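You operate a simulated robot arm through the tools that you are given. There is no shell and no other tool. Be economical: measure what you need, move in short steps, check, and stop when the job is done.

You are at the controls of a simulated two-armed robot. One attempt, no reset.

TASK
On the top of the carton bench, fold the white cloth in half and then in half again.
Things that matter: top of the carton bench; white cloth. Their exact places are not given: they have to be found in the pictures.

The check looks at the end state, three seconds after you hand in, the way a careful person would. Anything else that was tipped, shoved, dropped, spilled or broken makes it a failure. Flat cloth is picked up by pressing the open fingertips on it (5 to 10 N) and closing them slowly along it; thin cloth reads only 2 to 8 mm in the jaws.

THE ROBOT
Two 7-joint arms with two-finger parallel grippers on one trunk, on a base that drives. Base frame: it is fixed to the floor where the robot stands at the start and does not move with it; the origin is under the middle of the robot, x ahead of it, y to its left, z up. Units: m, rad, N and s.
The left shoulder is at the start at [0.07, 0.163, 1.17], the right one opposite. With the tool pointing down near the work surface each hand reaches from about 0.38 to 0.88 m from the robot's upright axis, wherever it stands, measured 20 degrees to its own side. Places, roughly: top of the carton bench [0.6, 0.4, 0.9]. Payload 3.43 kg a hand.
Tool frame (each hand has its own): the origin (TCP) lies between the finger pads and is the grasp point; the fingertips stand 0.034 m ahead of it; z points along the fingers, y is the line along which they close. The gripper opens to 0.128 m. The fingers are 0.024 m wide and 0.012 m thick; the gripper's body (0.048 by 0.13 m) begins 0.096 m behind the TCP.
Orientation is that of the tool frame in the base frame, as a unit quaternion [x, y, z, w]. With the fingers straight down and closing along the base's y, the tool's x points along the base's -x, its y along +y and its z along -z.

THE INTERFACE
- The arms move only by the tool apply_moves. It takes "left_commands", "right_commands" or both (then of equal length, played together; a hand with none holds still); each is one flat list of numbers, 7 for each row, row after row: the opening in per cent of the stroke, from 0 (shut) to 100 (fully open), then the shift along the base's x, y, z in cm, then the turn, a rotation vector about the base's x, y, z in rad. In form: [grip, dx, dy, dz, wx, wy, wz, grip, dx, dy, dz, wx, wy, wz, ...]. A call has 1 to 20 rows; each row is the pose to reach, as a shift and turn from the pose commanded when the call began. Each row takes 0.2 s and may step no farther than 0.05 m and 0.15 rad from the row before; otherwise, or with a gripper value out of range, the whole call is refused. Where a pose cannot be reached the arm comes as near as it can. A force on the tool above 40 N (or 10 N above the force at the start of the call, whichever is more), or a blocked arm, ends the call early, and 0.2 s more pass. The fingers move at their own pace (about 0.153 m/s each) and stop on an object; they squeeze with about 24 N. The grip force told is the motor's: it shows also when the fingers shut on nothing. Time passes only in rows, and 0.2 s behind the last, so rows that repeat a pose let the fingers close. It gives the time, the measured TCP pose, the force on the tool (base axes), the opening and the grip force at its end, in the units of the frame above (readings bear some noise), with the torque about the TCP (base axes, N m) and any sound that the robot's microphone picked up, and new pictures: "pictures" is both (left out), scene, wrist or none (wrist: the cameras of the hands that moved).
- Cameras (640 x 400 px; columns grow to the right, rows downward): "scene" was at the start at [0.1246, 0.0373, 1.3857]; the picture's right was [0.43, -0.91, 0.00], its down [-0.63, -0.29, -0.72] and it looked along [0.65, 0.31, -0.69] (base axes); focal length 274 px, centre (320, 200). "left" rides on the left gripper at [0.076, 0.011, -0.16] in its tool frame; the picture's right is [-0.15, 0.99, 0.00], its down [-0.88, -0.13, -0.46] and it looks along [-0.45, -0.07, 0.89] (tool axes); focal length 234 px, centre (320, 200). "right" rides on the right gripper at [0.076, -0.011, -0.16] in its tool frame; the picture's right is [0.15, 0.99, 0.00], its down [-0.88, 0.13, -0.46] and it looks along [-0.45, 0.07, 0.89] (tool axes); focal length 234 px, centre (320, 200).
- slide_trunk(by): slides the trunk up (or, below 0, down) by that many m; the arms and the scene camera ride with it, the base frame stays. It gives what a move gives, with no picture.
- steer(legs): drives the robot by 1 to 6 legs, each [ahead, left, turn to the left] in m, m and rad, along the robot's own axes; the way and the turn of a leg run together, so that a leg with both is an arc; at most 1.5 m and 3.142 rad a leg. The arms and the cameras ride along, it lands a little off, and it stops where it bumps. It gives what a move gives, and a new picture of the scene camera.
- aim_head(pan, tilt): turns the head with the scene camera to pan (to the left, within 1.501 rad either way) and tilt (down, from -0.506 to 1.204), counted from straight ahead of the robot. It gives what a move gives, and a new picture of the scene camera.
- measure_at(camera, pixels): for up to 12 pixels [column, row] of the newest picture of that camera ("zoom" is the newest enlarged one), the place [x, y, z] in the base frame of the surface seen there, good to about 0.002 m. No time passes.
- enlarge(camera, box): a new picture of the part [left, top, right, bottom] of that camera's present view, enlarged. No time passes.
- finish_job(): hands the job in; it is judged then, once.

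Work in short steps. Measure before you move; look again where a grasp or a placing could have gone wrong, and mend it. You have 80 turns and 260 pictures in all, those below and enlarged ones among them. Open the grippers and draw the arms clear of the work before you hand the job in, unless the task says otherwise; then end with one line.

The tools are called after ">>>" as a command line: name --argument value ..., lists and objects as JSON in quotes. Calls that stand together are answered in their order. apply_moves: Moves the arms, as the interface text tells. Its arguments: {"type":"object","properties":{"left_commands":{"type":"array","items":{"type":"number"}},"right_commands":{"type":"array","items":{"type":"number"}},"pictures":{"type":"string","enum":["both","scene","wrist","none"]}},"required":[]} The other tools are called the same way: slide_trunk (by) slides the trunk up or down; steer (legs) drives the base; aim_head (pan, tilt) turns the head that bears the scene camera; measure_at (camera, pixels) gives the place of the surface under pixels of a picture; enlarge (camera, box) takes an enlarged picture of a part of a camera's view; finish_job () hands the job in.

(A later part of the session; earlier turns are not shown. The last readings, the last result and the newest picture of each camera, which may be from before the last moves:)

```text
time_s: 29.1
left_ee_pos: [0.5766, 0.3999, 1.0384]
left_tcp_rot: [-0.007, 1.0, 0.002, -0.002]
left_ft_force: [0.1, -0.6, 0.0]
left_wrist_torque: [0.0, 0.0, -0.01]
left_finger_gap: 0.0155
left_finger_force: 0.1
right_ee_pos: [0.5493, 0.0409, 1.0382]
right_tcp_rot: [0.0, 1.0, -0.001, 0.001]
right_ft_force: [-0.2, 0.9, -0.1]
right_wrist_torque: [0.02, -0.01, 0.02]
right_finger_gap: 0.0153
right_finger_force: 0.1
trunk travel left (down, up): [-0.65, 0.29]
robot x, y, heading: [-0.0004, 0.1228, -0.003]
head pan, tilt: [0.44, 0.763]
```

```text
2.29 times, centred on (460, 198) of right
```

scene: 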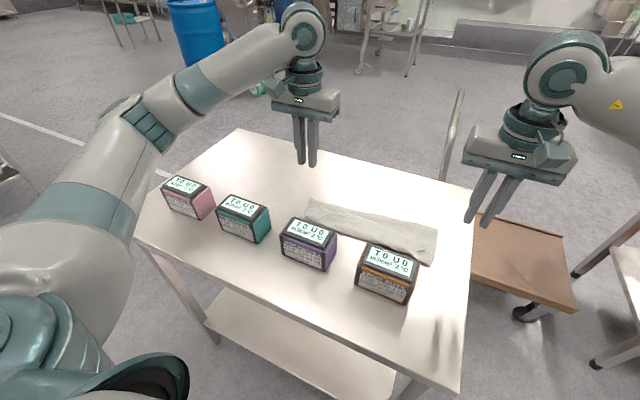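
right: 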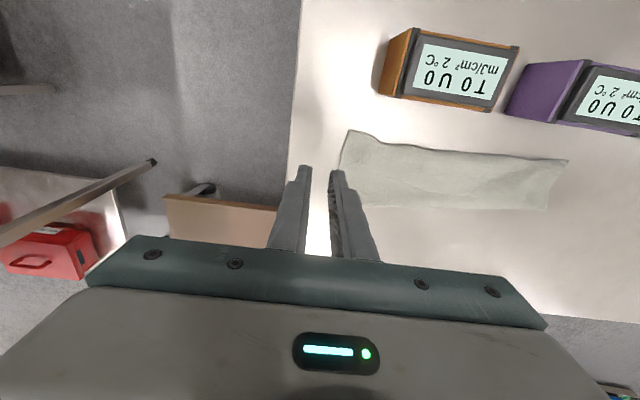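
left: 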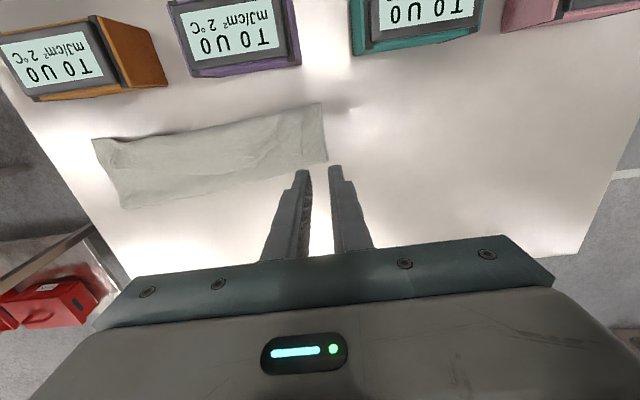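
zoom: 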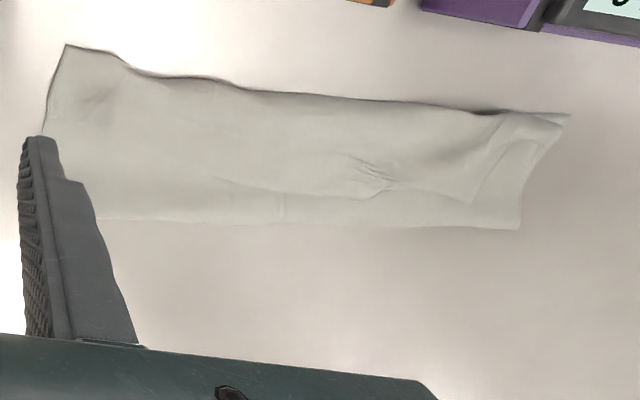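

The left end looks narrower (0.07 m) than expected (0.12 m), so I'll look closer for a tucked flap.

>>> enlarge --camera "left" --box '[80, 80, 352, 250]'

>>> enlarge --camera "scene" --box '[290, 185, 450, 285]'

```text
2.35 times, centred on (216, 165) of left
```

zoom: 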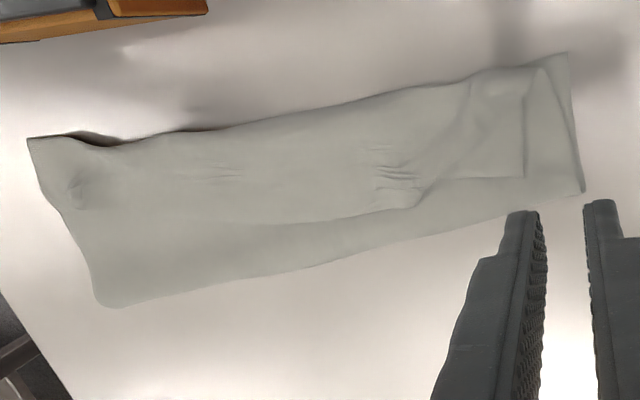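

```text
4.00 times, centred on (370, 235) of scene
```

zoom: 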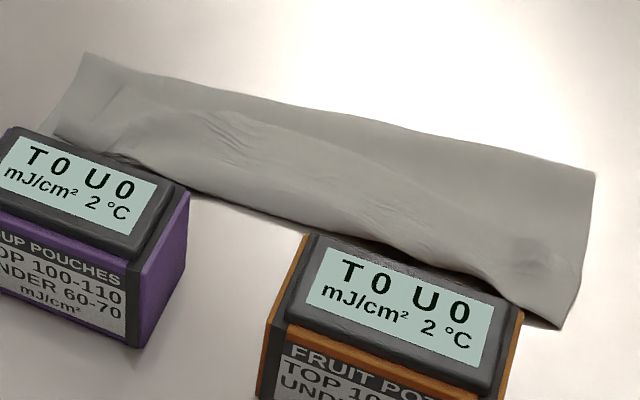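

I'll zoom further on both ends of the strip to understand the layers.

>>> enlarge --camera "left" --box '[230, 90, 342, 160]'

>>> enlarge --camera "left" --box '[80, 125, 208, 215]'

```text
5.71 times, centred on (286, 125) of left
```

zoom: 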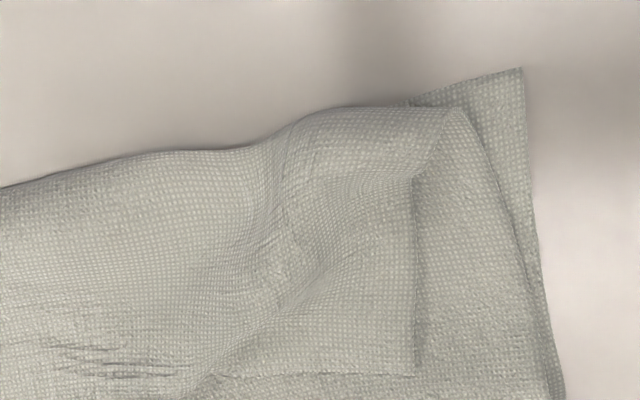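

```text
4.44 times, centred on (144, 170) of left
```

zoom: 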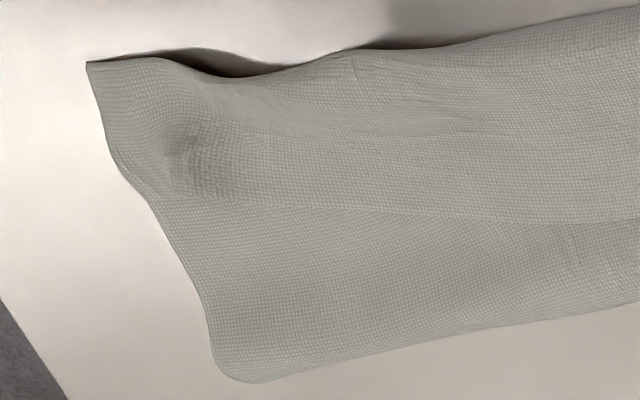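

The left end shows the picked edge curled back as a hem on top: its free corner is at zoom (412,375), i.e. about (302,156) in the left picture. The upright tool caused this. I'll measure the hem's free edge.

>>> measure_at --camera "left" --pixels '[[302, 154], [302, 125], [270, 156], [240, 165], [180, 174], [130, 170], [110, 168], [312, 110], [260, 170], [270, 145]]'

>>> enlarge --camera "right" --box '[336, 120, 448, 190]'

>>> enlarge --camera "left" --box '[160, 110, 272, 180]'

```text
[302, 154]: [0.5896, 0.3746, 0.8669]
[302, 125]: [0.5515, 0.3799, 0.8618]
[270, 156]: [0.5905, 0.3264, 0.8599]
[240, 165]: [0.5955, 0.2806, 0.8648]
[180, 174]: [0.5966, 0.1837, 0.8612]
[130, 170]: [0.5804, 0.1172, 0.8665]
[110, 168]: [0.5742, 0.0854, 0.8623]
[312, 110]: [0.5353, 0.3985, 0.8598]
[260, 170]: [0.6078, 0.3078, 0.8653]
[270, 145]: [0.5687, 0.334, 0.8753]
```

```text
5.71 times, centred on (392, 155) of right
```

zoom: 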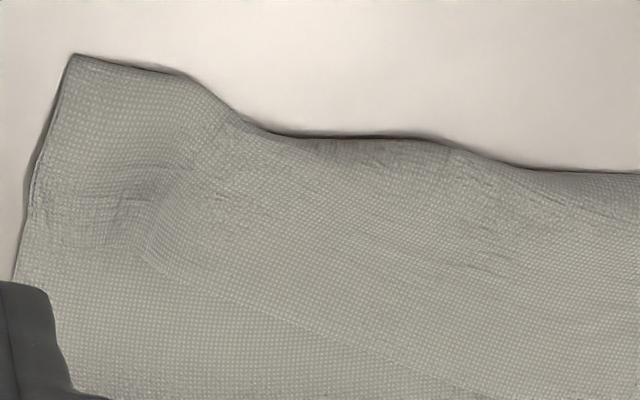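

```text
5.71 times, centred on (216, 145) of left
```

zoom: 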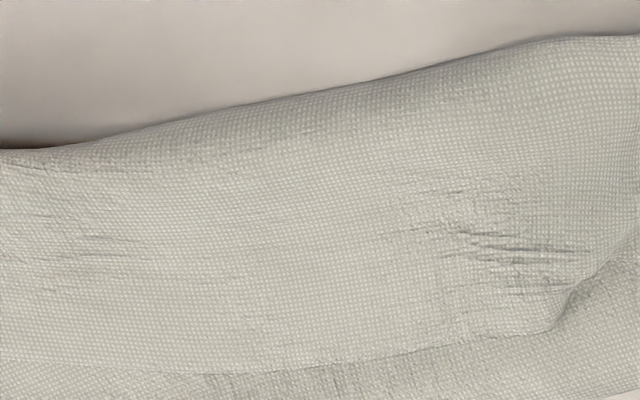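

The hem's free edge lies on top along x≈0.59, from y≈0.375 to about 0.11. I'll pick that edge with both hands and carry it back to unfold, then redo the fold with a grip right on the edge and a tilted tool. First I'll hover above it.

>>> apply_moves --left_commands '[32, 0.2, -2, -3, 0, 0, 0, 32, 0.5, -4, -6, 0, 0, 0, 32, 0.5, -5.5, -9, 0, 0, 0, 32, 0.5, -5.5, -12.7, 0, 0, 0, 32, 0.5, -5.5, -12.7, 0, 0, 0]' --right_commands '[32, 1, 4, -1, 0, 0, 0, 32, 2, 7.5, -3, 0, 0, 0, 32, 2.9, 9.9, -6.5, 0, 0, 0, 32, 2.9, 9.9, -10.5, 0, 0, 0, 32, 2.9, 9.9, -12.7, 0, 0, 0]' --pictures "wrist"

```text
time_s: 30.3
left_ee_pos: [0.5817, 0.345, 0.9121]
left_tcp_rot: [-0.006, 1.0, 0.002, -0.001]
left_ft_force: [0.1, -0.1, -0.6]
left_wrist_torque: [-0.02, -0.01, 0.03]
left_finger_gap: 0.0408
left_finger_force: 0.1
right_ee_pos: [0.5793, 0.1407, 0.9115]
right_tcp_rot: [0.0, 1.0, -0.001, 0.002]
right_ft_force: [0.1, 0.6, -0.3]
right_wrist_torque: [-0.02, 0.01, 0.0]
right_finger_gap: 0.0411
right_finger_force: 0.1
trunk travel left (down, up): [-0.65, 0.29]
robot x, y, heading: [-0.0008, 0.12, 0.001]
head pan, tilt: [0.44, 0.763]
```

right: 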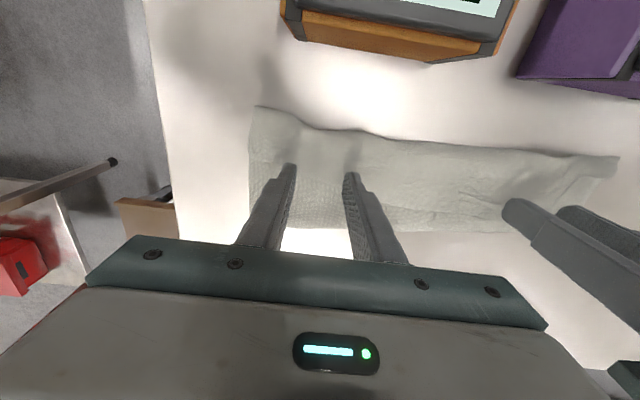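
left: 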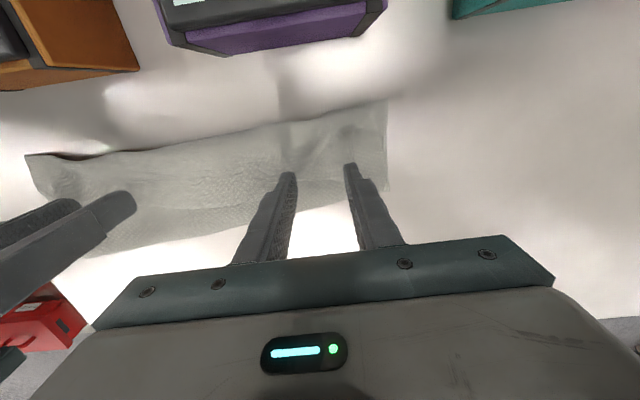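

Hovering in place; now pressing down gently.

>>> apply_moves --left_commands '[32, 0, 0, -0.5, 0, 0, 0, 32, 0, 0, -0.9, 0, 0, 0, 32, 0, 0, -1.2, 0, 0, 0, 32, 0, 0, -1.35, 0, 0, 0]' --right_commands '[32, 0, 0, -0.5, 0, 0, 0, 32, 0, 0, -0.9, 0, 0, 0, 32, 0, 0, -1.2, 0, 0, 0, 32, 0, 0, -1.35, 0, 0, 0]' --pictures "none"

```text
time_s: 31.3
left_ee_pos: [0.5794, 0.3442, 0.8994]
left_tcp_rot: [-0.006, 1.0, 0.002, -0.001]
left_ft_force: [-0.6, 0.6, 3.4]
left_wrist_torque: [-0.06, -0.03, 0.03]
left_finger_gap: 0.0406
left_finger_force: 0.0
right_ee_pos: [0.5816, 0.1414, 0.8984]
right_tcp_rot: [0.0, 1.0, 0.0, 0.001]
right_ft_force: [-0.1, -0.3, 1.2]
right_wrist_torque: [0.02, 0.04, -0.03]
right_finger_gap: 0.041
right_finger_force: 0.0
trunk travel left (down, up): [-0.65, 0.29]
robot x, y, heading: [-0.002, 0.1207, 0.002]
head pan, tilt: [0.44, 0.763]
```

Light contact on both. I'll add about 1 mm and close slowly.

>>> apply_moves --left_commands '[32, 0, 0, -0.05, 0, 0, 0, 30, 0, 0, -0.08, 0, 0, 0, 28, 0, 0, -0.08, 0, 0, 0, 26, 0, 0, -0.08, 0, 0, 0, 24, 0, 0, -0.08, 0, 0, 0, 22, 0, 0, -0.08, 0, 0, 0, 20, 0, 0, -0.08, 0, 0, 0, 18, 0, 0, -0.08, 0, 0, 0, 16, 0, 0, -0.08, 0, 0, 0, 14, 0, 0, -0.08, 0, 0, 0, 12, 0, 0, -0.08, 0, 0, 0, 10, 0, 0, -0.08, 0, 0, 0, 8, 0, 0, -0.08, 0, 0, 0, 6, 0, 0, -0.08, 0, 0, 0, 4, 0, 0, -0.08, 0, 0, 0, 2, 0, 0, -0.08, 0, 0, 0, 0, 0, 0, -0.08, 0, 0, 0, 0, 0, 0, -0.08, 0, 0, 0]' --right_commands '[32, 0, 0, -0.1, 0, 0, 0, 30, 0, 0, -0.15, 0, 0, 0, 28, 0, 0, -0.15, 0, 0, 0, 26, 0, 0, -0.15, 0, 0, 0, 24, 0, 0, -0.15, 0, 0, 0, 22, 0, 0, -0.15, 0, 0, 0, 20, 0, 0, -0.15, 0, 0, 0, 18, 0, 0, -0.15, 0, 0, 0, 16, 0, 0, -0.15, 0, 0, 0, 14, 0, 0, -0.15, 0, 0, 0, 12, 0, 0, -0.15, 0, 0, 0, 10, 0, 0, -0.15, 0, 0, 0, 8, 0, 0, -0.15, 0, 0, 0, 6, 0, 0, -0.15, 0, 0, 0, 4, 0, 0, -0.15, 0, 0, 0, 2, 0, 0, -0.15, 0, 0, 0, 0, 0, 0, -0.15, 0, 0, 0, 0, 0, 0, -0.15, 0, 0, 0]' --pictures "wrist"

```text
time_s: 35.1
left_ee_pos: [0.5793, 0.343, 0.8974]
left_tcp_rot: [-0.007, 1.0, 0.002, -0.001]
left_ft_force: [-0.1, -1.9, 6.9]
left_wrist_torque: [-0.09, -0.01, -0.04]
left_finger_gap: 0.0031
left_finger_force: 23.9
right_ee_pos: [0.5805, 0.1404, 0.8969]
right_tcp_rot: [0.0, 1.0, -0.002, 0.002]
right_ft_force: [0.2, 0.7, 6.7]
right_wrist_torque: [0.03, 0.02, 0.02]
right_finger_gap: 0.0
right_finger_force: 23.4
trunk travel left (down, up): [-0.65, 0.29]
robot x, y, heading: [0.0019, 0.1167, 0.005]
head pan, tilt: [0.44, 0.763]
```

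right: 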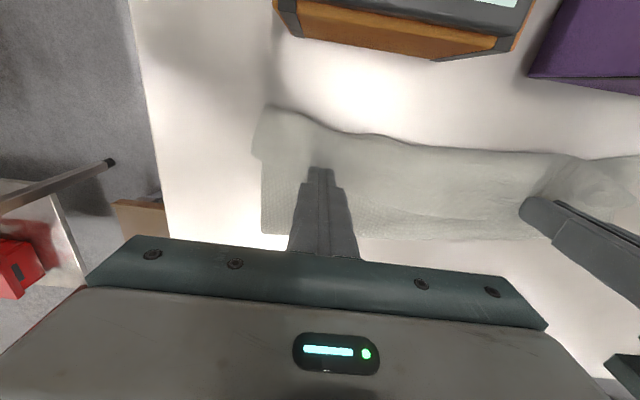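
left: 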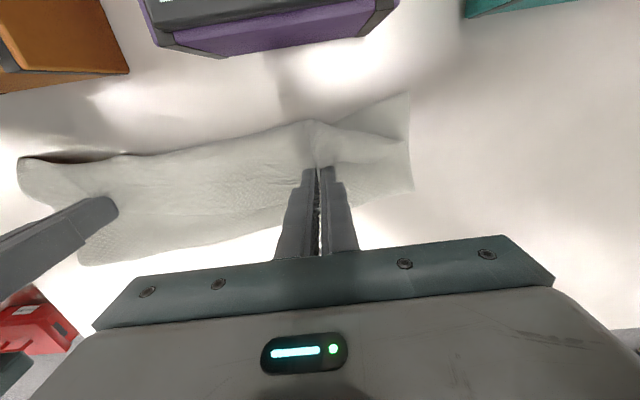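

The left has cloth (3.1 mm) but the right missed. I'll lift the left a little, drawing it +x to see what it peels, and raise the right clear.

>>> apply_moves --left_commands '[0, 0, 0, 2, 0, 0, 0, 0, 1, 0, 4, 0, 0, 0, 0, 3, 0, 6, 0, 0, 0, 0, 6, 0, 7.5, 0, 0, 0, 0, 9, 0, 8, 0, 0, 0]' --right_commands '[0, 0, 0, 2, 0, 0, 0, 0, 0, 0, 6, 0, 0, 0, 0, 0, -3, 9, 0, 0, 0, 20, 0, -6, 12, 0, 0, 0, 20, 0, -8, 14, 0, 0, 0]'

>>> enlarge --camera "scene" --box '[260, 120, 484, 260]'

```text
time_s: 36.3
left_ee_pos: [0.6696, 0.3431, 0.9753]
left_tcp_rot: [-0.007, 1.0, 0.001, -0.002]
left_ft_force: [0.4, -0.4, 0.7]
left_wrist_torque: [0.01, -0.01, -0.01]
left_finger_gap: 0.0028
left_finger_force: 24.6
right_ee_pos: [0.5805, 0.0587, 1.0372]
right_tcp_rot: [0.0, 1.0, 0.0, -0.001]
right_ft_force: [0.5, 0.7, 0.1]
right_wrist_torque: [0.03, -0.01, 0.01]
right_finger_gap: 0.0256
right_finger_force: 0.0
trunk travel left (down, up): [-0.65, 0.29]
robot x, y, heading: [0.001, 0.1223, 0.003]
head pan, tilt: [0.44, 0.763]
```

scene: 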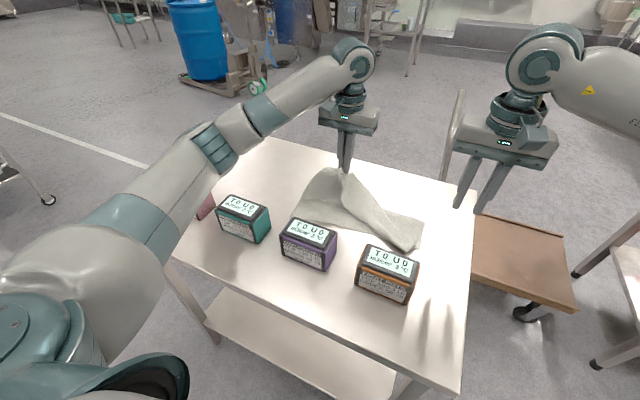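
right: 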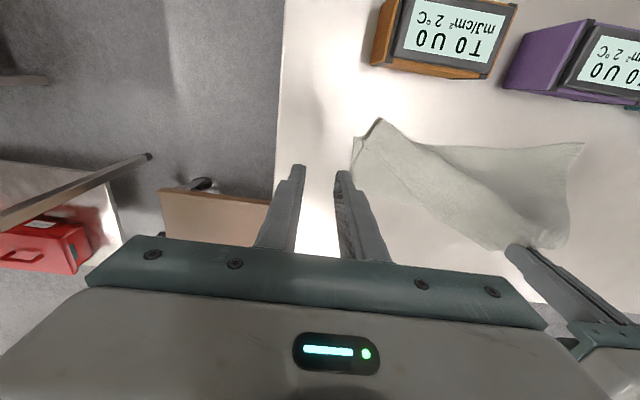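
left: 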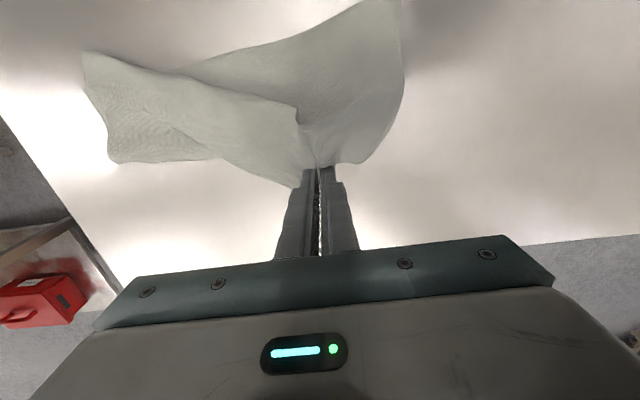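

```text
2.86 times, centred on (372, 190) of scene
```

zoom: 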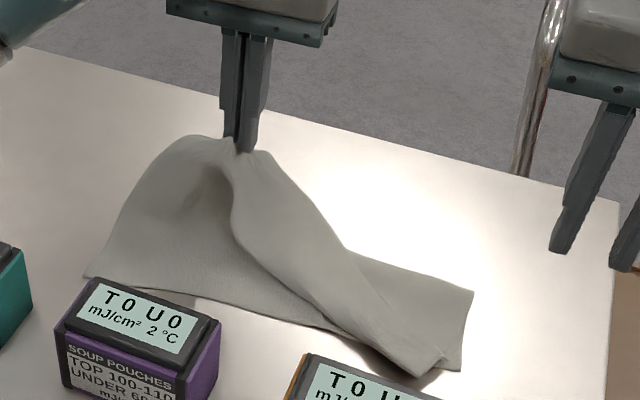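

The left is peeling the top layer back well. I'll carry it on to x≈0.785, y≈0.355 and lower it, still held.

>>> apply_moves --left_commands '[0, 3, 0.5, 1, 0, 0, 0, 0, 6, 1, 1, 0, 0, 0, 0, 9, 1.2, 0, 0, 0, 0, 0, 11, 1.5, -2, 0, 0, 0, 0, 12, 1.5, -4.5, 0, 0, 0, 0, 12, 1.5, -6.5, 0, 0, 0, 0, 12, 1.5, -7.2, 0, 0, 0]'

>>> enlarge --camera "scene" --box '[260, 140, 484, 280]'

```text
time_s: 37.9
left_ee_pos: [0.7901, 0.359, 0.9039]
left_tcp_rot: [-0.006, 1.0, 0.002, -0.001]
left_ft_force: [0.0, 0.6, 0.0]
left_wrist_torque: [0.02, -0.02, -0.01]
left_finger_gap: 0.0033
left_finger_force: 23.9
right_ee_pos: [0.5805, 0.0601, 1.0391]
right_tcp_rot: [0.0, 1.0, -0.001, 0.001]
right_ft_force: [0.0, -0.3, 0.9]
right_wrist_torque: [-0.02, 0.01, -0.01]
right_finger_gap: 0.0253
right_finger_force: 0.0
trunk travel left (down, up): [-0.65, 0.29]
robot x, y, heading: [0.0003, 0.1205, 0.002]
head pan, tilt: [0.44, 0.763]
```

scene: 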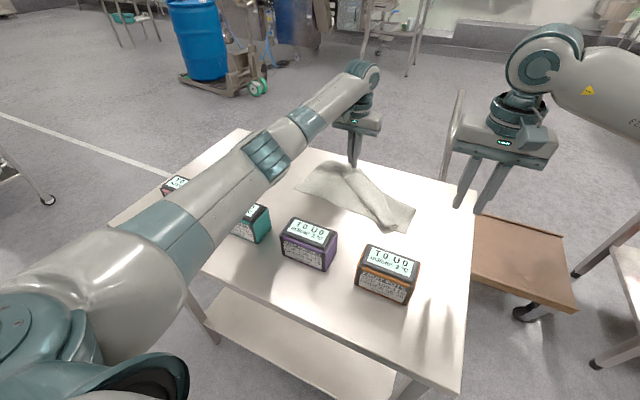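
left: 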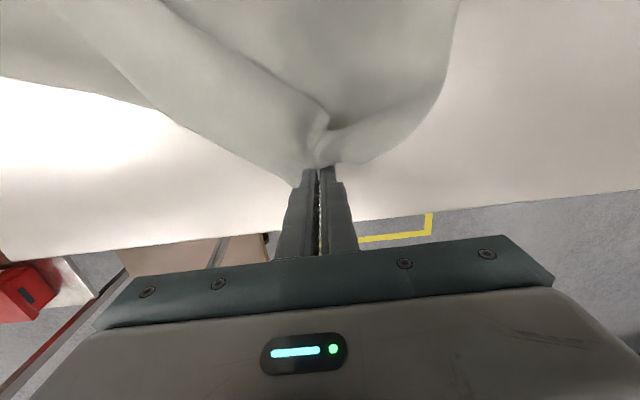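

```text
2.86 times, centred on (372, 210) of scene
```

zoom: 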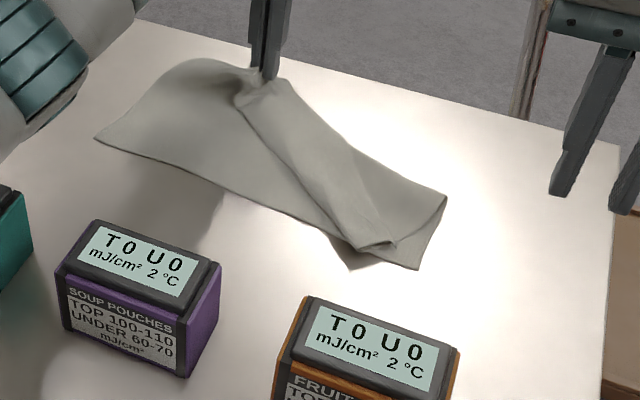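

The left half is unfolded. The right side is a diagonal roll ending near zoom (385,243), so I'll look closer with the right camera.

>>> enlarge --camera "right" --box '[320, 80, 640, 280]'

>>> measure_at --camera "zoom" --pixels '[[100, 100], [200, 200]]'

>>> measure_at --camera "scene" --pixels '[[382, 234], [383, 224], [405, 233], [414, 208], [370, 215], [354, 177], [298, 187]]'

```text
2.00 times, centred on (480, 180) of right
```

zoom: 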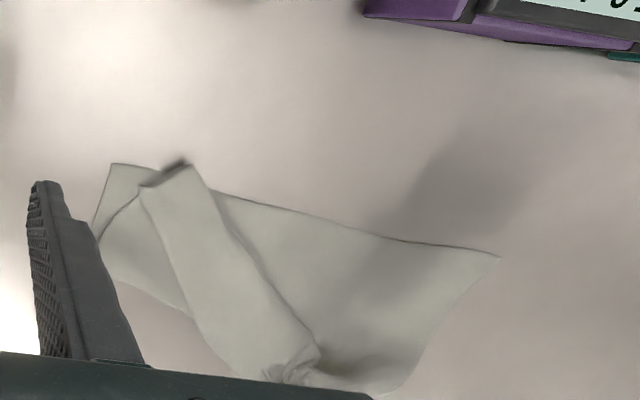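

```text
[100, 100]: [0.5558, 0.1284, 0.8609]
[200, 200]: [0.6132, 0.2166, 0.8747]
```

```text
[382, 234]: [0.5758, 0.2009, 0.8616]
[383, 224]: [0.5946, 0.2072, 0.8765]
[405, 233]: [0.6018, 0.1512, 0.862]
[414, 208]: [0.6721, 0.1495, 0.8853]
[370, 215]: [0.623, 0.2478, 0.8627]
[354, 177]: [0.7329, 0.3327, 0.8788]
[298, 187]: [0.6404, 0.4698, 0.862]
```

The roll is raised (about 0.877) with its open end near (0.59,0.205), axis toward the left hand. I'll bring the right hand over that end, turned 0.66 rad to straddle it with a 55 mm gap, without pressing.

>>> apply_moves --right_commands '[43, 0.5, 4, 0, 0, 0, 0.13, 43, 1, 8, 0, 0, 0, 0.26, 43, 1.5, 12, -1, 0, 0, 0.4, 43, 1.9, 15.3, -4, 0, 0, 0.53, 43, 1.9, 15.3, -8, 0, 0, 0.66, 43, 1.9, 15.3, -11, 0, 0, 0.66, 43, 1.9, 15.3, -11, 0, 0, 0.66]'

>>> enlarge --camera "right" --box '[220, 100, 420, 225]'

```text
time_s: 39.5
left_ee_pos: [0.7891, 0.3591, 0.9053]
left_tcp_rot: [-0.007, 1.0, 0.002, -0.001]
left_ft_force: [1.2, 0.4, -0.7]
left_wrist_torque: [0.03, 0.01, -0.01]
left_finger_gap: 0.0035
left_finger_force: 23.9
right_ee_pos: [0.6009, 0.214, 0.9257]
right_tcp_rot: [-0.324, 0.946, -0.001, 0.002]
right_ft_force: [0.1, -0.6, -0.4]
right_wrist_torque: [0.01, 0.03, 0.02]
right_finger_gap: 0.0548
right_finger_force: 0.0
trunk travel left (down, up): [-0.65, 0.29]
robot x, y, heading: [-0.0015, 0.1199, 0.001]
head pan, tilt: [0.44, 0.763]
```

scene: 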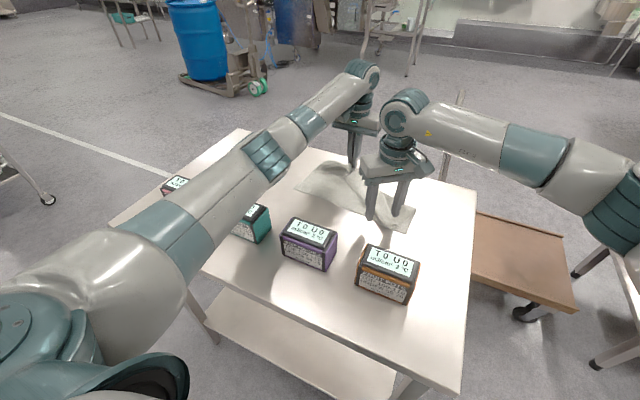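
right: 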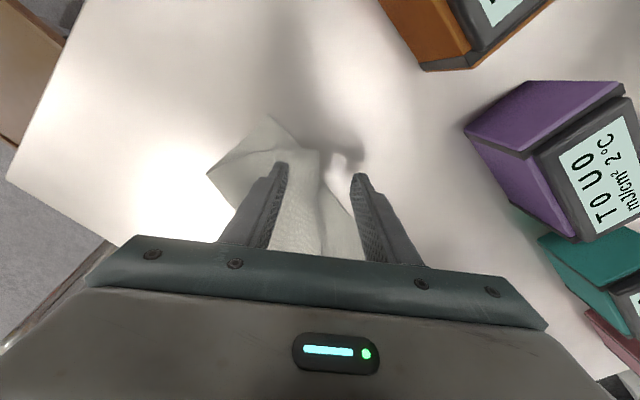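

```text
3.20 times, centred on (320, 162) of right
```

zoom: 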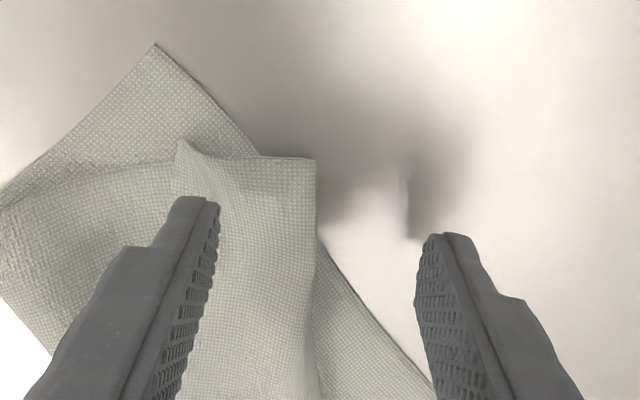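

The tube end lies between zoom x 175 and 315, left of my jaw centre. I'll shift 2 cm that way, descend and close.

>>> apply_moves --right_commands '[43, 0.6, -0.8, 0, 0, 0, 0, 43, 1.2, -1.6, 0, 0, 0, 0, 43, 1.2, -1.6, -1.5, 0, 0, 0, 43, 1.2, -1.6, -2.6, 0, 0, 0, 43, 1.2, -1.6, -2.9, 0, 0, 0, 38, 1.2, -1.6, -2.9, 0, 0, 0, 32, 1.2, -1.6, -2.9, 0, 0, 0, 26, 1.2, -1.6, -2.9, 0, 0, 0, 20, 1.2, -1.6, -2.9, 0, 0, 0, 14, 1.2, -1.6, -2.9, 0, 0, 0, 8, 1.2, -1.6, -2.9, 0, 0, 0, 3, 1.2, -1.6, -2.9, 0, 0, 0, 0, 1.2, -1.6, -2.9, 0, 0, 0, 0, 1.2, -1.6, -2.9, 0, 0, 0]' --pictures "wrist"

```text
time_s: 42.5
left_ee_pos: [0.79, 0.3596, 0.9045]
left_tcp_rot: [-0.006, 1.0, 0.001, -0.001]
left_ft_force: [0.5, 0.4, 0.5]
left_wrist_torque: [0.03, 0.0, -0.02]
left_finger_gap: 0.003
left_finger_force: 23.9
right_ee_pos: [0.6127, 0.1985, 0.8978]
right_tcp_rot: [-0.323, 0.946, 0.0, 0.001]
right_ft_force: [0.3, 0.6, -0.1]
right_wrist_torque: [-0.05, 0.03, 0.05]
right_finger_gap: 0.0048
right_finger_force: 24.3
trunk travel left (down, up): [-0.65, 0.29]
robot x, y, heading: [-0.0035, 0.1178, 0.008]
head pan, tilt: [0.44, 0.763]
```

right: 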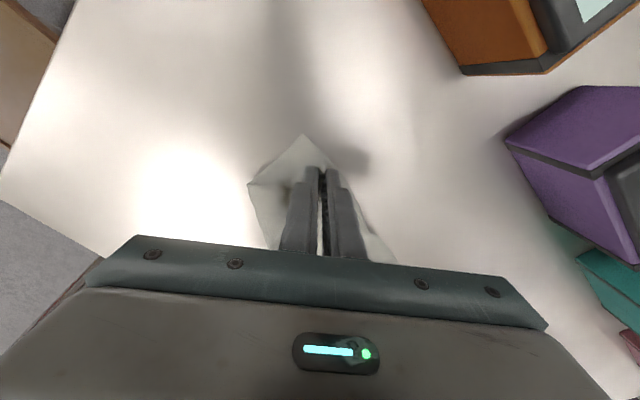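

Right holds 4.8 mm. I'll lift both a little and swing the right out to (0.79,0.10) to stretch the far edge.

>>> apply_moves --left_commands '[0, 0, 0, 2, 0, 0, 0, 0, 0, 0, 4, 0, 0, 0, 0, 0, 0, 6, 0, 0, 0, 0, 0, 0, 8, 0, 0, 0, 0, 0, 0, 8, 0, 0, 0, 0, 0, 0, 8, 0, 0, 0, 0, 0, 0, 8, 0, 0, 0]' --right_commands '[0, 0, 0, 3, 0, 0, 0, 0, 2, -1, 6, 0, 0, -0.1, 0, 5, -3, 8, 0, 0, -0.22, 0, 8.5, -5, 9, 0, 0, -0.33, 0, 12, -7, 9, 0, 0, -0.44, 0, 15, -8.5, 9, 0, 0, -0.55, 0, 17.7, -9.5, 9, 0, 0, -0.66]'

>>> enlarge --camera "scene" --box '[280, 100, 480, 225]'

```text
time_s: 44.1
left_ee_pos: [0.7916, 0.3573, 0.9858]
left_tcp_rot: [-0.003, 1.0, -0.001, 0.0]
left_ft_force: [2.3, -26.7, 0.8]
left_wrist_torque: [-0.99, -0.07, 0.17]
left_finger_gap: 0.0037
left_finger_force: 23.7
right_ee_pos: [0.7875, 0.1094, 0.9872]
right_tcp_rot: [-0.002, 1.0, 0.001, 0.0]
right_ft_force: [-2.3, 27.5, -1.5]
right_wrist_torque: [0.6, 0.07, 0.51]
right_finger_gap: 0.007
right_finger_force: 24.6
trunk travel left (down, up): [-0.65, 0.29]
robot x, y, heading: [-0.0007, 0.1217, 0.002]
head pan, tilt: [0.44, 0.763]
```

scene: 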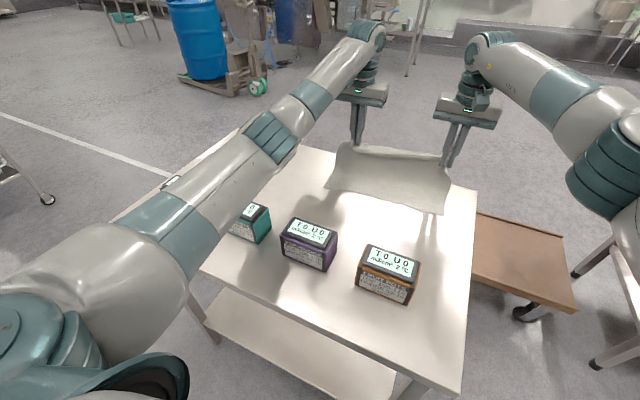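
right: 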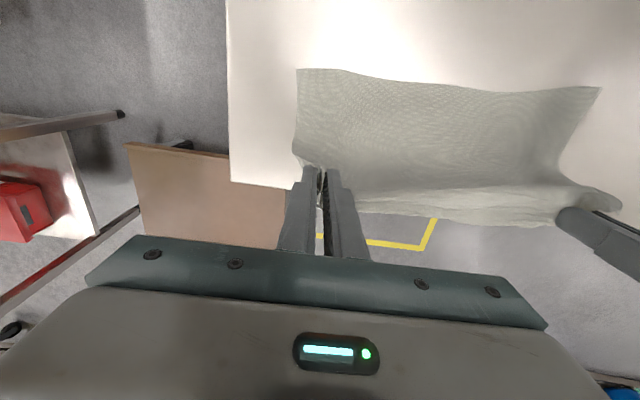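
left: 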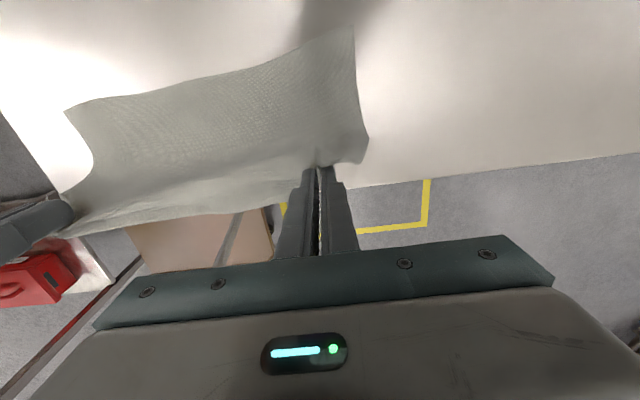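

```text
3.20 times, centred on (380, 162) of scene
```

zoom: 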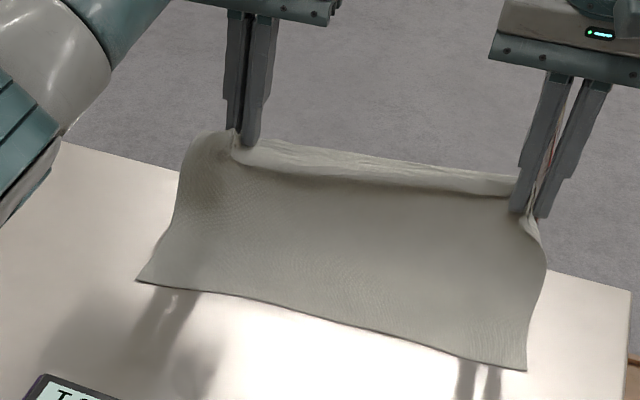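

Excellent: the cloth is stretched between the hands, with the free flap behind (+x). I'll use that by lifting the cloth free, landing its bottom edge far, laying half toward me, then bringing the held edge back over it. First I'll ease the 27 N tension and lift.

>>> apply_moves --left_commands '[0, 0, -0.2, 2, 0, 0, 0, 0, -0.5, -0.3, 4, 0, 0, 0, 0, -1, -0.3, 6, 0, 0, 0, 0, -2, -0.3, 8.5, 0, 0, 0, 0, -3, -0.3, 11, 0, 0, 0, 0, -4, -0.3, 13.5, 0, 0, 0, 0, -4, -0.3, 16, 0, 0, 0, 0, -4, -0.3, 16, 0, 0, 0, 0, -4, -0.3, 16, 0, 0, 0]' --right_commands '[0, 0, 0.3, 2, 0, 0, 0, 0, -0.5, 0.4, 4, 0, 0, 0, 0, -1, 0.4, 6, 0, 0, 0, 0, -2, 0.4, 8.5, 0, 0, 0, 0, -3, 0.4, 11, 0, 0, 0, 0, -4, 0.4, 13.5, 0, 0, 0, 0, -4, 0.4, 16, 0, 0, 0, 0, -4, 0.4, 16, 0, 0, 0, 0, -4, 0.4, 16, 0, 0, 0]'

>>> enlarge --camera "scene" --box '[280, 60, 504, 200]'

```text
time_s: 46.1
left_ee_pos: [0.7504, 0.3565, 1.1447]
left_tcp_rot: [-0.006, 1.0, 0.002, -0.001]
left_ft_force: [2.3, -27.5, 2.3]
left_wrist_torque: [-0.99, -0.1, 0.19]
left_finger_gap: 0.0034
left_finger_force: 23.2
right_ee_pos: [0.7496, 0.107, 1.1477]
right_tcp_rot: [0.001, 1.0, 0.001, 0.0]
right_ft_force: [-2.7, 27.0, -3.0]
right_wrist_torque: [0.62, 0.13, 0.56]
right_finger_gap: 0.0079
right_finger_force: 24.3
trunk travel left (down, up): [-0.65, 0.29]
robot x, y, heading: [0.0003, 0.118, 0.002]
head pan, tilt: [0.44, 0.763]
```

scene: 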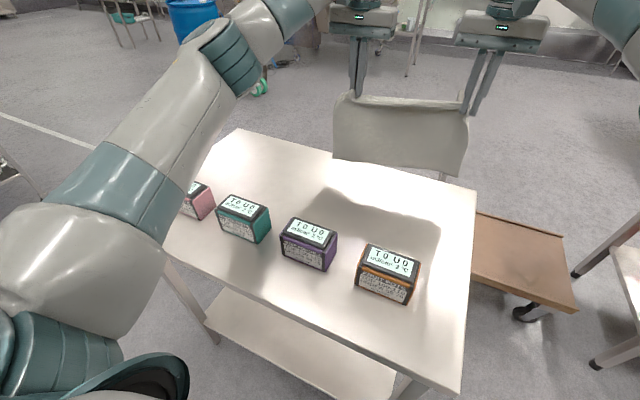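
right: 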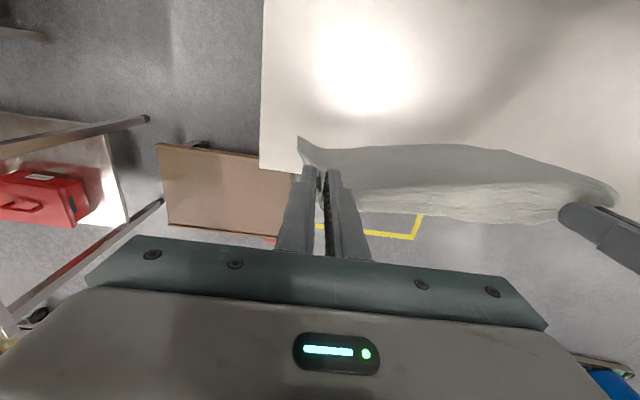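
left: 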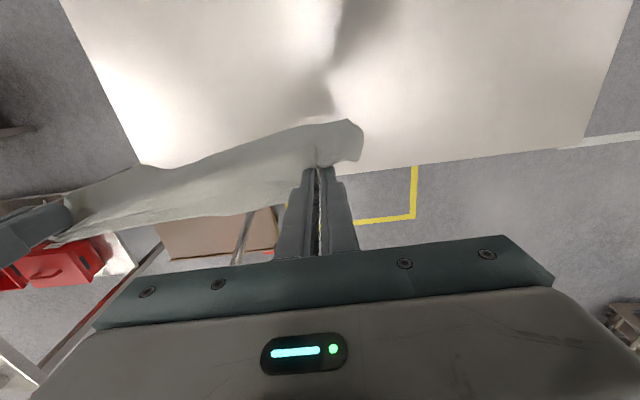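

```text
2.86 times, centred on (392, 130) of scene
```

zoom: 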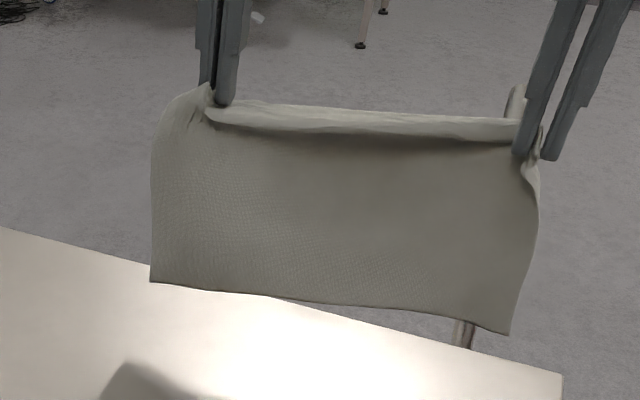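

Tension is still 27 N. I'll bring the hands 1.2 cm closer and measure the hanging cloth.

>>> apply_moves --left_commands '[0, 0, -0.6, 0, 0, 0, 0, 0, 0, -0.6, 0, 0, 0, 0]' --right_commands '[0, 0, 0.6, 0, 0, 0, 0, 0, 0, 0.6, 0, 0, 0, 0]' --pictures "scene"

>>> measure_at --camera "scene" --pixels '[[337, 155], [398, 166], [455, 172], [350, 103], [400, 108], [400, 101], [450, 106], [400, 130]]'

```text
time_s: 46.7
left_ee_pos: [0.7498, 0.3507, 1.1431]
left_tcp_rot: [-0.008, 1.0, 0.003, -0.001]
left_ft_force: [1.6, -11.9, 0.5]
left_wrist_torque: [-0.42, -0.03, 0.09]
left_finger_gap: 0.0034
left_finger_force: 23.5
right_ee_pos: [0.7504, 0.1116, 1.1491]
right_tcp_rot: [0.002, 1.0, -0.002, 0.001]
right_ft_force: [-0.1, 12.3, -0.4]
right_wrist_torque: [0.3, 0.05, 0.27]
right_finger_gap: 0.0047
right_finger_force: 24.1
trunk travel left (down, up): [-0.65, 0.29]
robot x, y, heading: [-0.0008, 0.1154, 0.0]
head pan, tilt: [0.44, 0.763]
```

scene: 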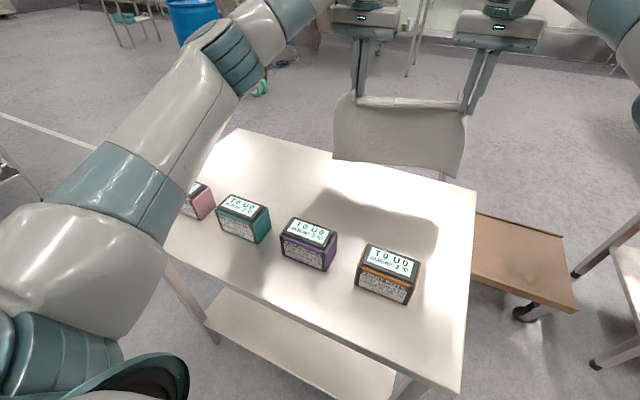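

```text
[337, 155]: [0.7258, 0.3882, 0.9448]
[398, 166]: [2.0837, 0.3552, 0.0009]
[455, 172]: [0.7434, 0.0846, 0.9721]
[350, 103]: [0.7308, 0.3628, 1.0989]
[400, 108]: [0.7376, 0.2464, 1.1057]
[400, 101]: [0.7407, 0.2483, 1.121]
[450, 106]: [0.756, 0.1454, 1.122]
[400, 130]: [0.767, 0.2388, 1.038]
```

The cloth hangs about 0.155 m in front of the grip line with a flap of about 0.09 m behind. I'll land the near-edge (bottom) at x≈0.755 and lay the body toward me, so the flap falls on top pointing +x. The flap's edge can then be pulled out to match.

>>> apply_moves --left_commands '[0, 0.5, -0.2, -2.5, 0, 0, 0, 0, 1, -0.2, -5, 0, 0, 0, 0, 2, -0.2, -8, 0, 0, 0, 0, 2, -0.2, -8, 0, 0, 0, 0, 0.5, -0.2, -9.2, 0, 0, 0, 0, -1, -0.2, -10.1, 0, 0, 0, 0, -2.5, -0.2, -10.8, 0, 0, 0, 0, -4, -0.2, -11.5, 0, 0, 0, 0, -5.5, -0.2, -12.4, 0, 0, 0, 0, -7, -0.2, -13.3, 0, 0, 0, 0, -8.5, -0.2, -14.5, 0, 0, 0, 0, -9.7, -0.2, -15.8, 0, 0, 0, 0, -11, -0.2, -17.2, 0, 0, 0, 0, -12, -0.2, -18.6, 0, 0, 0, 0, -13, -0.2, -20.2, 0, 0, 0, 0, -13.6, -0.2, -21.7, 0, 0, 0, 0, -14, -0.2, -23, 0, 0, 0, 0, -14.2, -0.2, -24, 0, 0, 0, 0, -14.2, -0.2, -24, 0, 0, 0]' --right_commands '[0, 0.5, 0.2, -2.5, 0, 0, 0, 0, 1, 0.2, -5, 0, 0, 0, 0, 2, 0.2, -8, 0, 0, 0, 0, 2, 0.2, -8, 0, 0, 0, 0, 0.5, 0.2, -9.2, 0, 0, 0, 0, -1, 0.2, -10.1, 0, 0, 0, 0, -2.5, 0.2, -10.8, 0, 0, 0, 0, -4, 0.2, -11.5, 0, 0, 0, 0, -5.5, 0.2, -12.4, 0, 0, 0, 0, -7, 0.2, -13.3, 0, 0, 0, 0, -8.5, 0.2, -14.5, 0, 0, 0, 0, -9.7, 0.2, -15.8, 0, 0, 0, 0, -11, 0.2, -17.2, 0, 0, 0, 0, -12, 0.2, -18.6, 0, 0, 0, 0, -13, 0.2, -20.2, 0, 0, 0, 0, -13.6, 0.2, -21.7, 0, 0, 0, 0, -14, 0.2, -23, 0, 0, 0, 0, -14.2, 0.2, -24.2, 0, 0, 0, 0, -14.2, 0.2, -24.2, 0, 0, 0]'

>>> enlarge --camera "scene" --box '[280, 130, 480, 255]'

```text
time_s: 50.7
left_ee_pos: [0.6073, 0.3482, 0.9045]
left_tcp_rot: [-0.006, 1.0, 0.002, -0.002]
left_ft_force: [0.4, -0.6, 0.5]
left_wrist_torque: [-0.01, 0.01, 0.01]
left_finger_gap: 0.003
left_finger_force: 24.2
right_ee_pos: [0.6074, 0.1151, 0.9048]
right_tcp_rot: [0.0, 1.0, -0.001, 0.001]
right_ft_force: [0.3, 0.8, 0.9]
right_wrist_torque: [0.01, -0.02, 0.02]
right_finger_gap: 0.0043
right_finger_force: 23.8
trunk travel left (down, up): [-0.65, 0.29]
robot x, y, heading: [-0.002, 0.1225, 0.002]
head pan, tilt: [0.44, 0.763]
```

scene: 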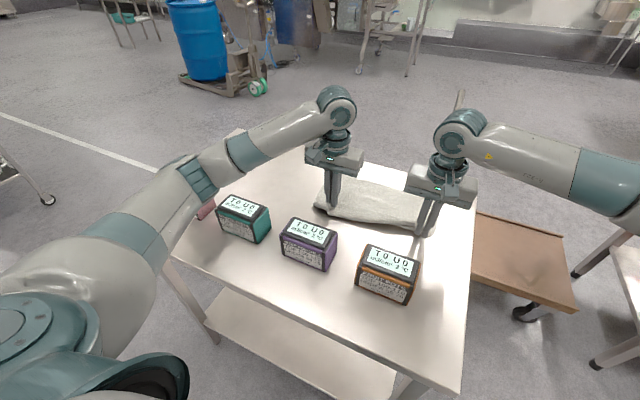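
right: 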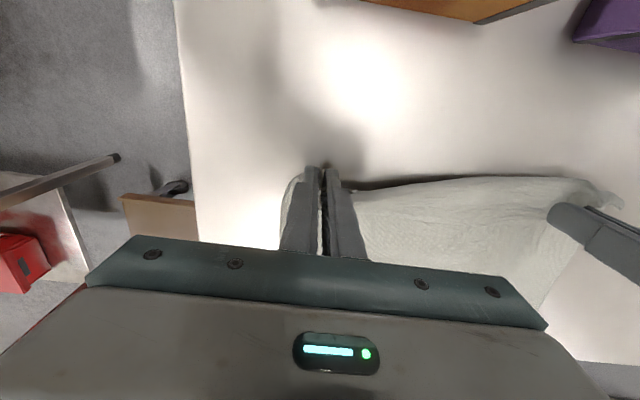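
left: 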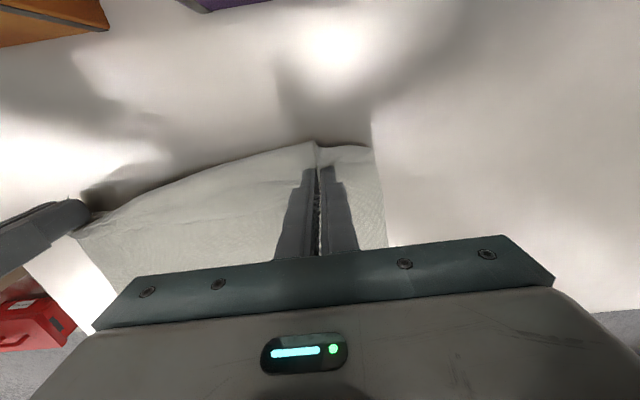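

```text
3.20 times, centred on (380, 192) of scene
```

zoom: 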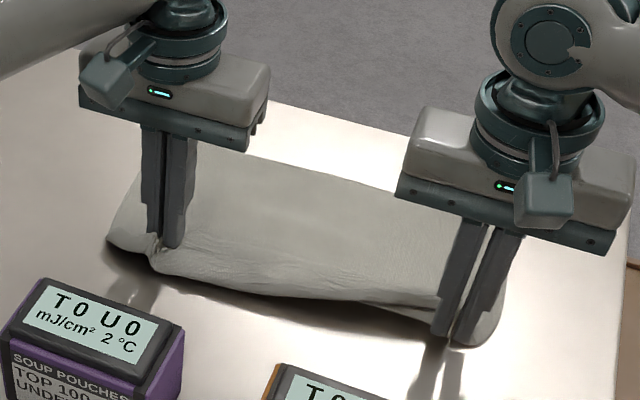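

It landed with the flap on top. I'll lower a touch, open, and lift away to see.

>>> apply_moves --left_commands '[0, 0, 0, -0.4, 0, 0, 0, 4, 0, 0, -0.4, 0, 0, 0, 8, 0, 0, -0.3, 0, 0, 0, 14, 0, 0, -0.2, 0, 0, 0, 14, 0, 0, 1.5, 0, 0, 0, 14, 0, 0, 5, 0, 0, 0, 14, 0, 1, 9, 0, 0, 0, 14, 0, 4, 12, 0, 0, 0, 14, 0, 7, 14, 0, 0, 0]' --right_commands '[0, 0, 0, -0.4, 0, 0, 0, 4, 0, 0, -0.4, 0, 0, 0, 8, 0, 0, -0.3, 0, 0, 0, 14, 0, 0, -0.2, 0, 0, 0, 14, 0, 0, 1.5, 0, 0, 0, 14, 0, 0, 5, 0, 0, 0, 14, 0, -1, 9, 0, 0, 0, 14, 0, -4, 12, 0, 0, 0, 14, 0, -7, 14, 0, 0, 0]'

>>> enlarge --camera "scene" --box '[290, 140, 466, 250]'

>>> enlarge --camera "left" --box '[30, 100, 350, 300]'

```text
time_s: 52.7
left_ee_pos: [0.6083, 0.4184, 1.0449]
left_tcp_rot: [-0.007, 1.0, 0.001, -0.001]
left_ft_force: [-0.1, 0.0, -1.1]
left_wrist_torque: [-0.02, -0.02, 0.01]
left_finger_gap: 0.0179
left_finger_force: 0.1
right_ee_pos: [0.6058, 0.0458, 1.0436]
right_tcp_rot: [0.0, 1.0, -0.001, 0.001]
right_ft_force: [0.2, -0.6, 0.1]
right_wrist_torque: [0.0, 0.01, -0.01]
right_finger_gap: 0.0178
right_finger_force: 0.2
trunk travel left (down, up): [-0.65, 0.29]
robot x, y, heading: [0.0, 0.1187, -0.0]
head pan, tilt: [0.44, 0.763]
```

scene: 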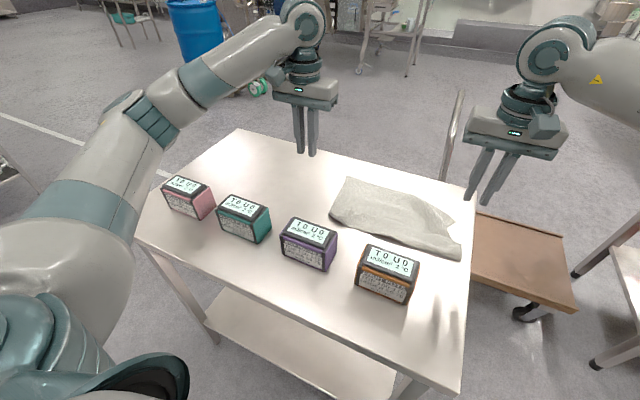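
right: 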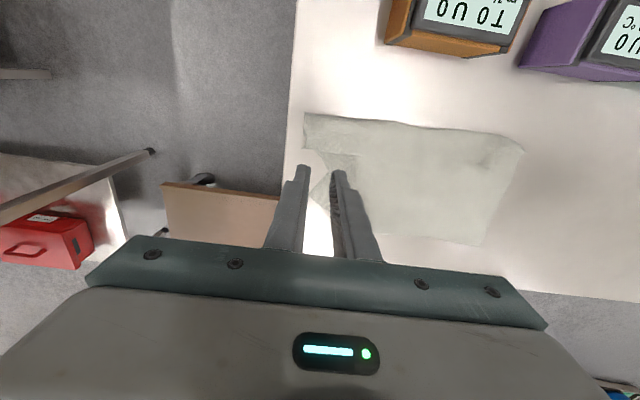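
left: 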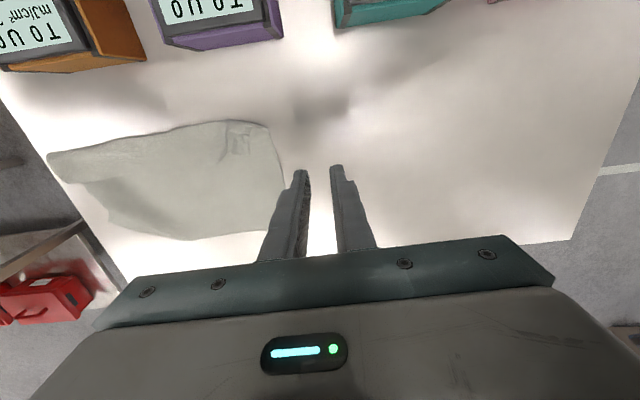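

```text
3.64 times, centred on (378, 195) of scene
```

zoom: 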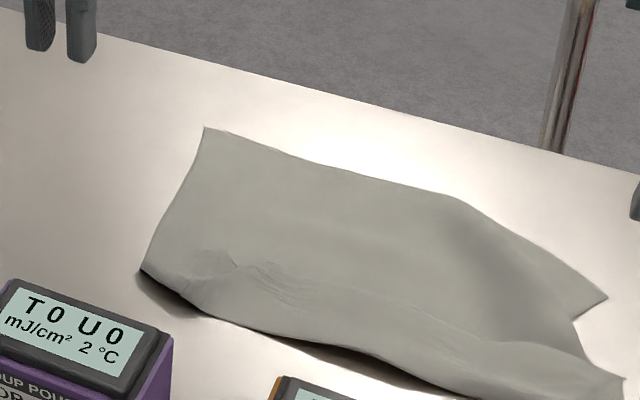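

```text
2.00 times, centred on (190, 200) of left
```

zoom: 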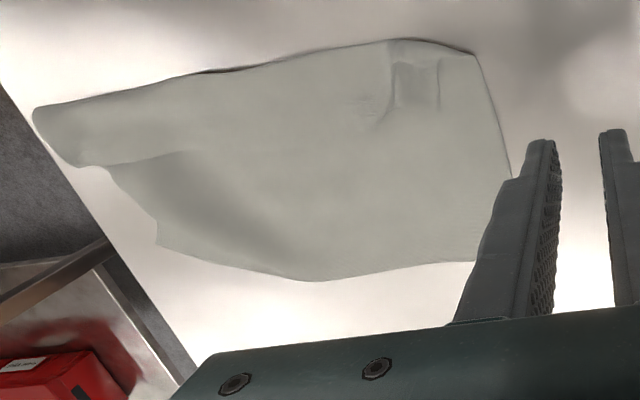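

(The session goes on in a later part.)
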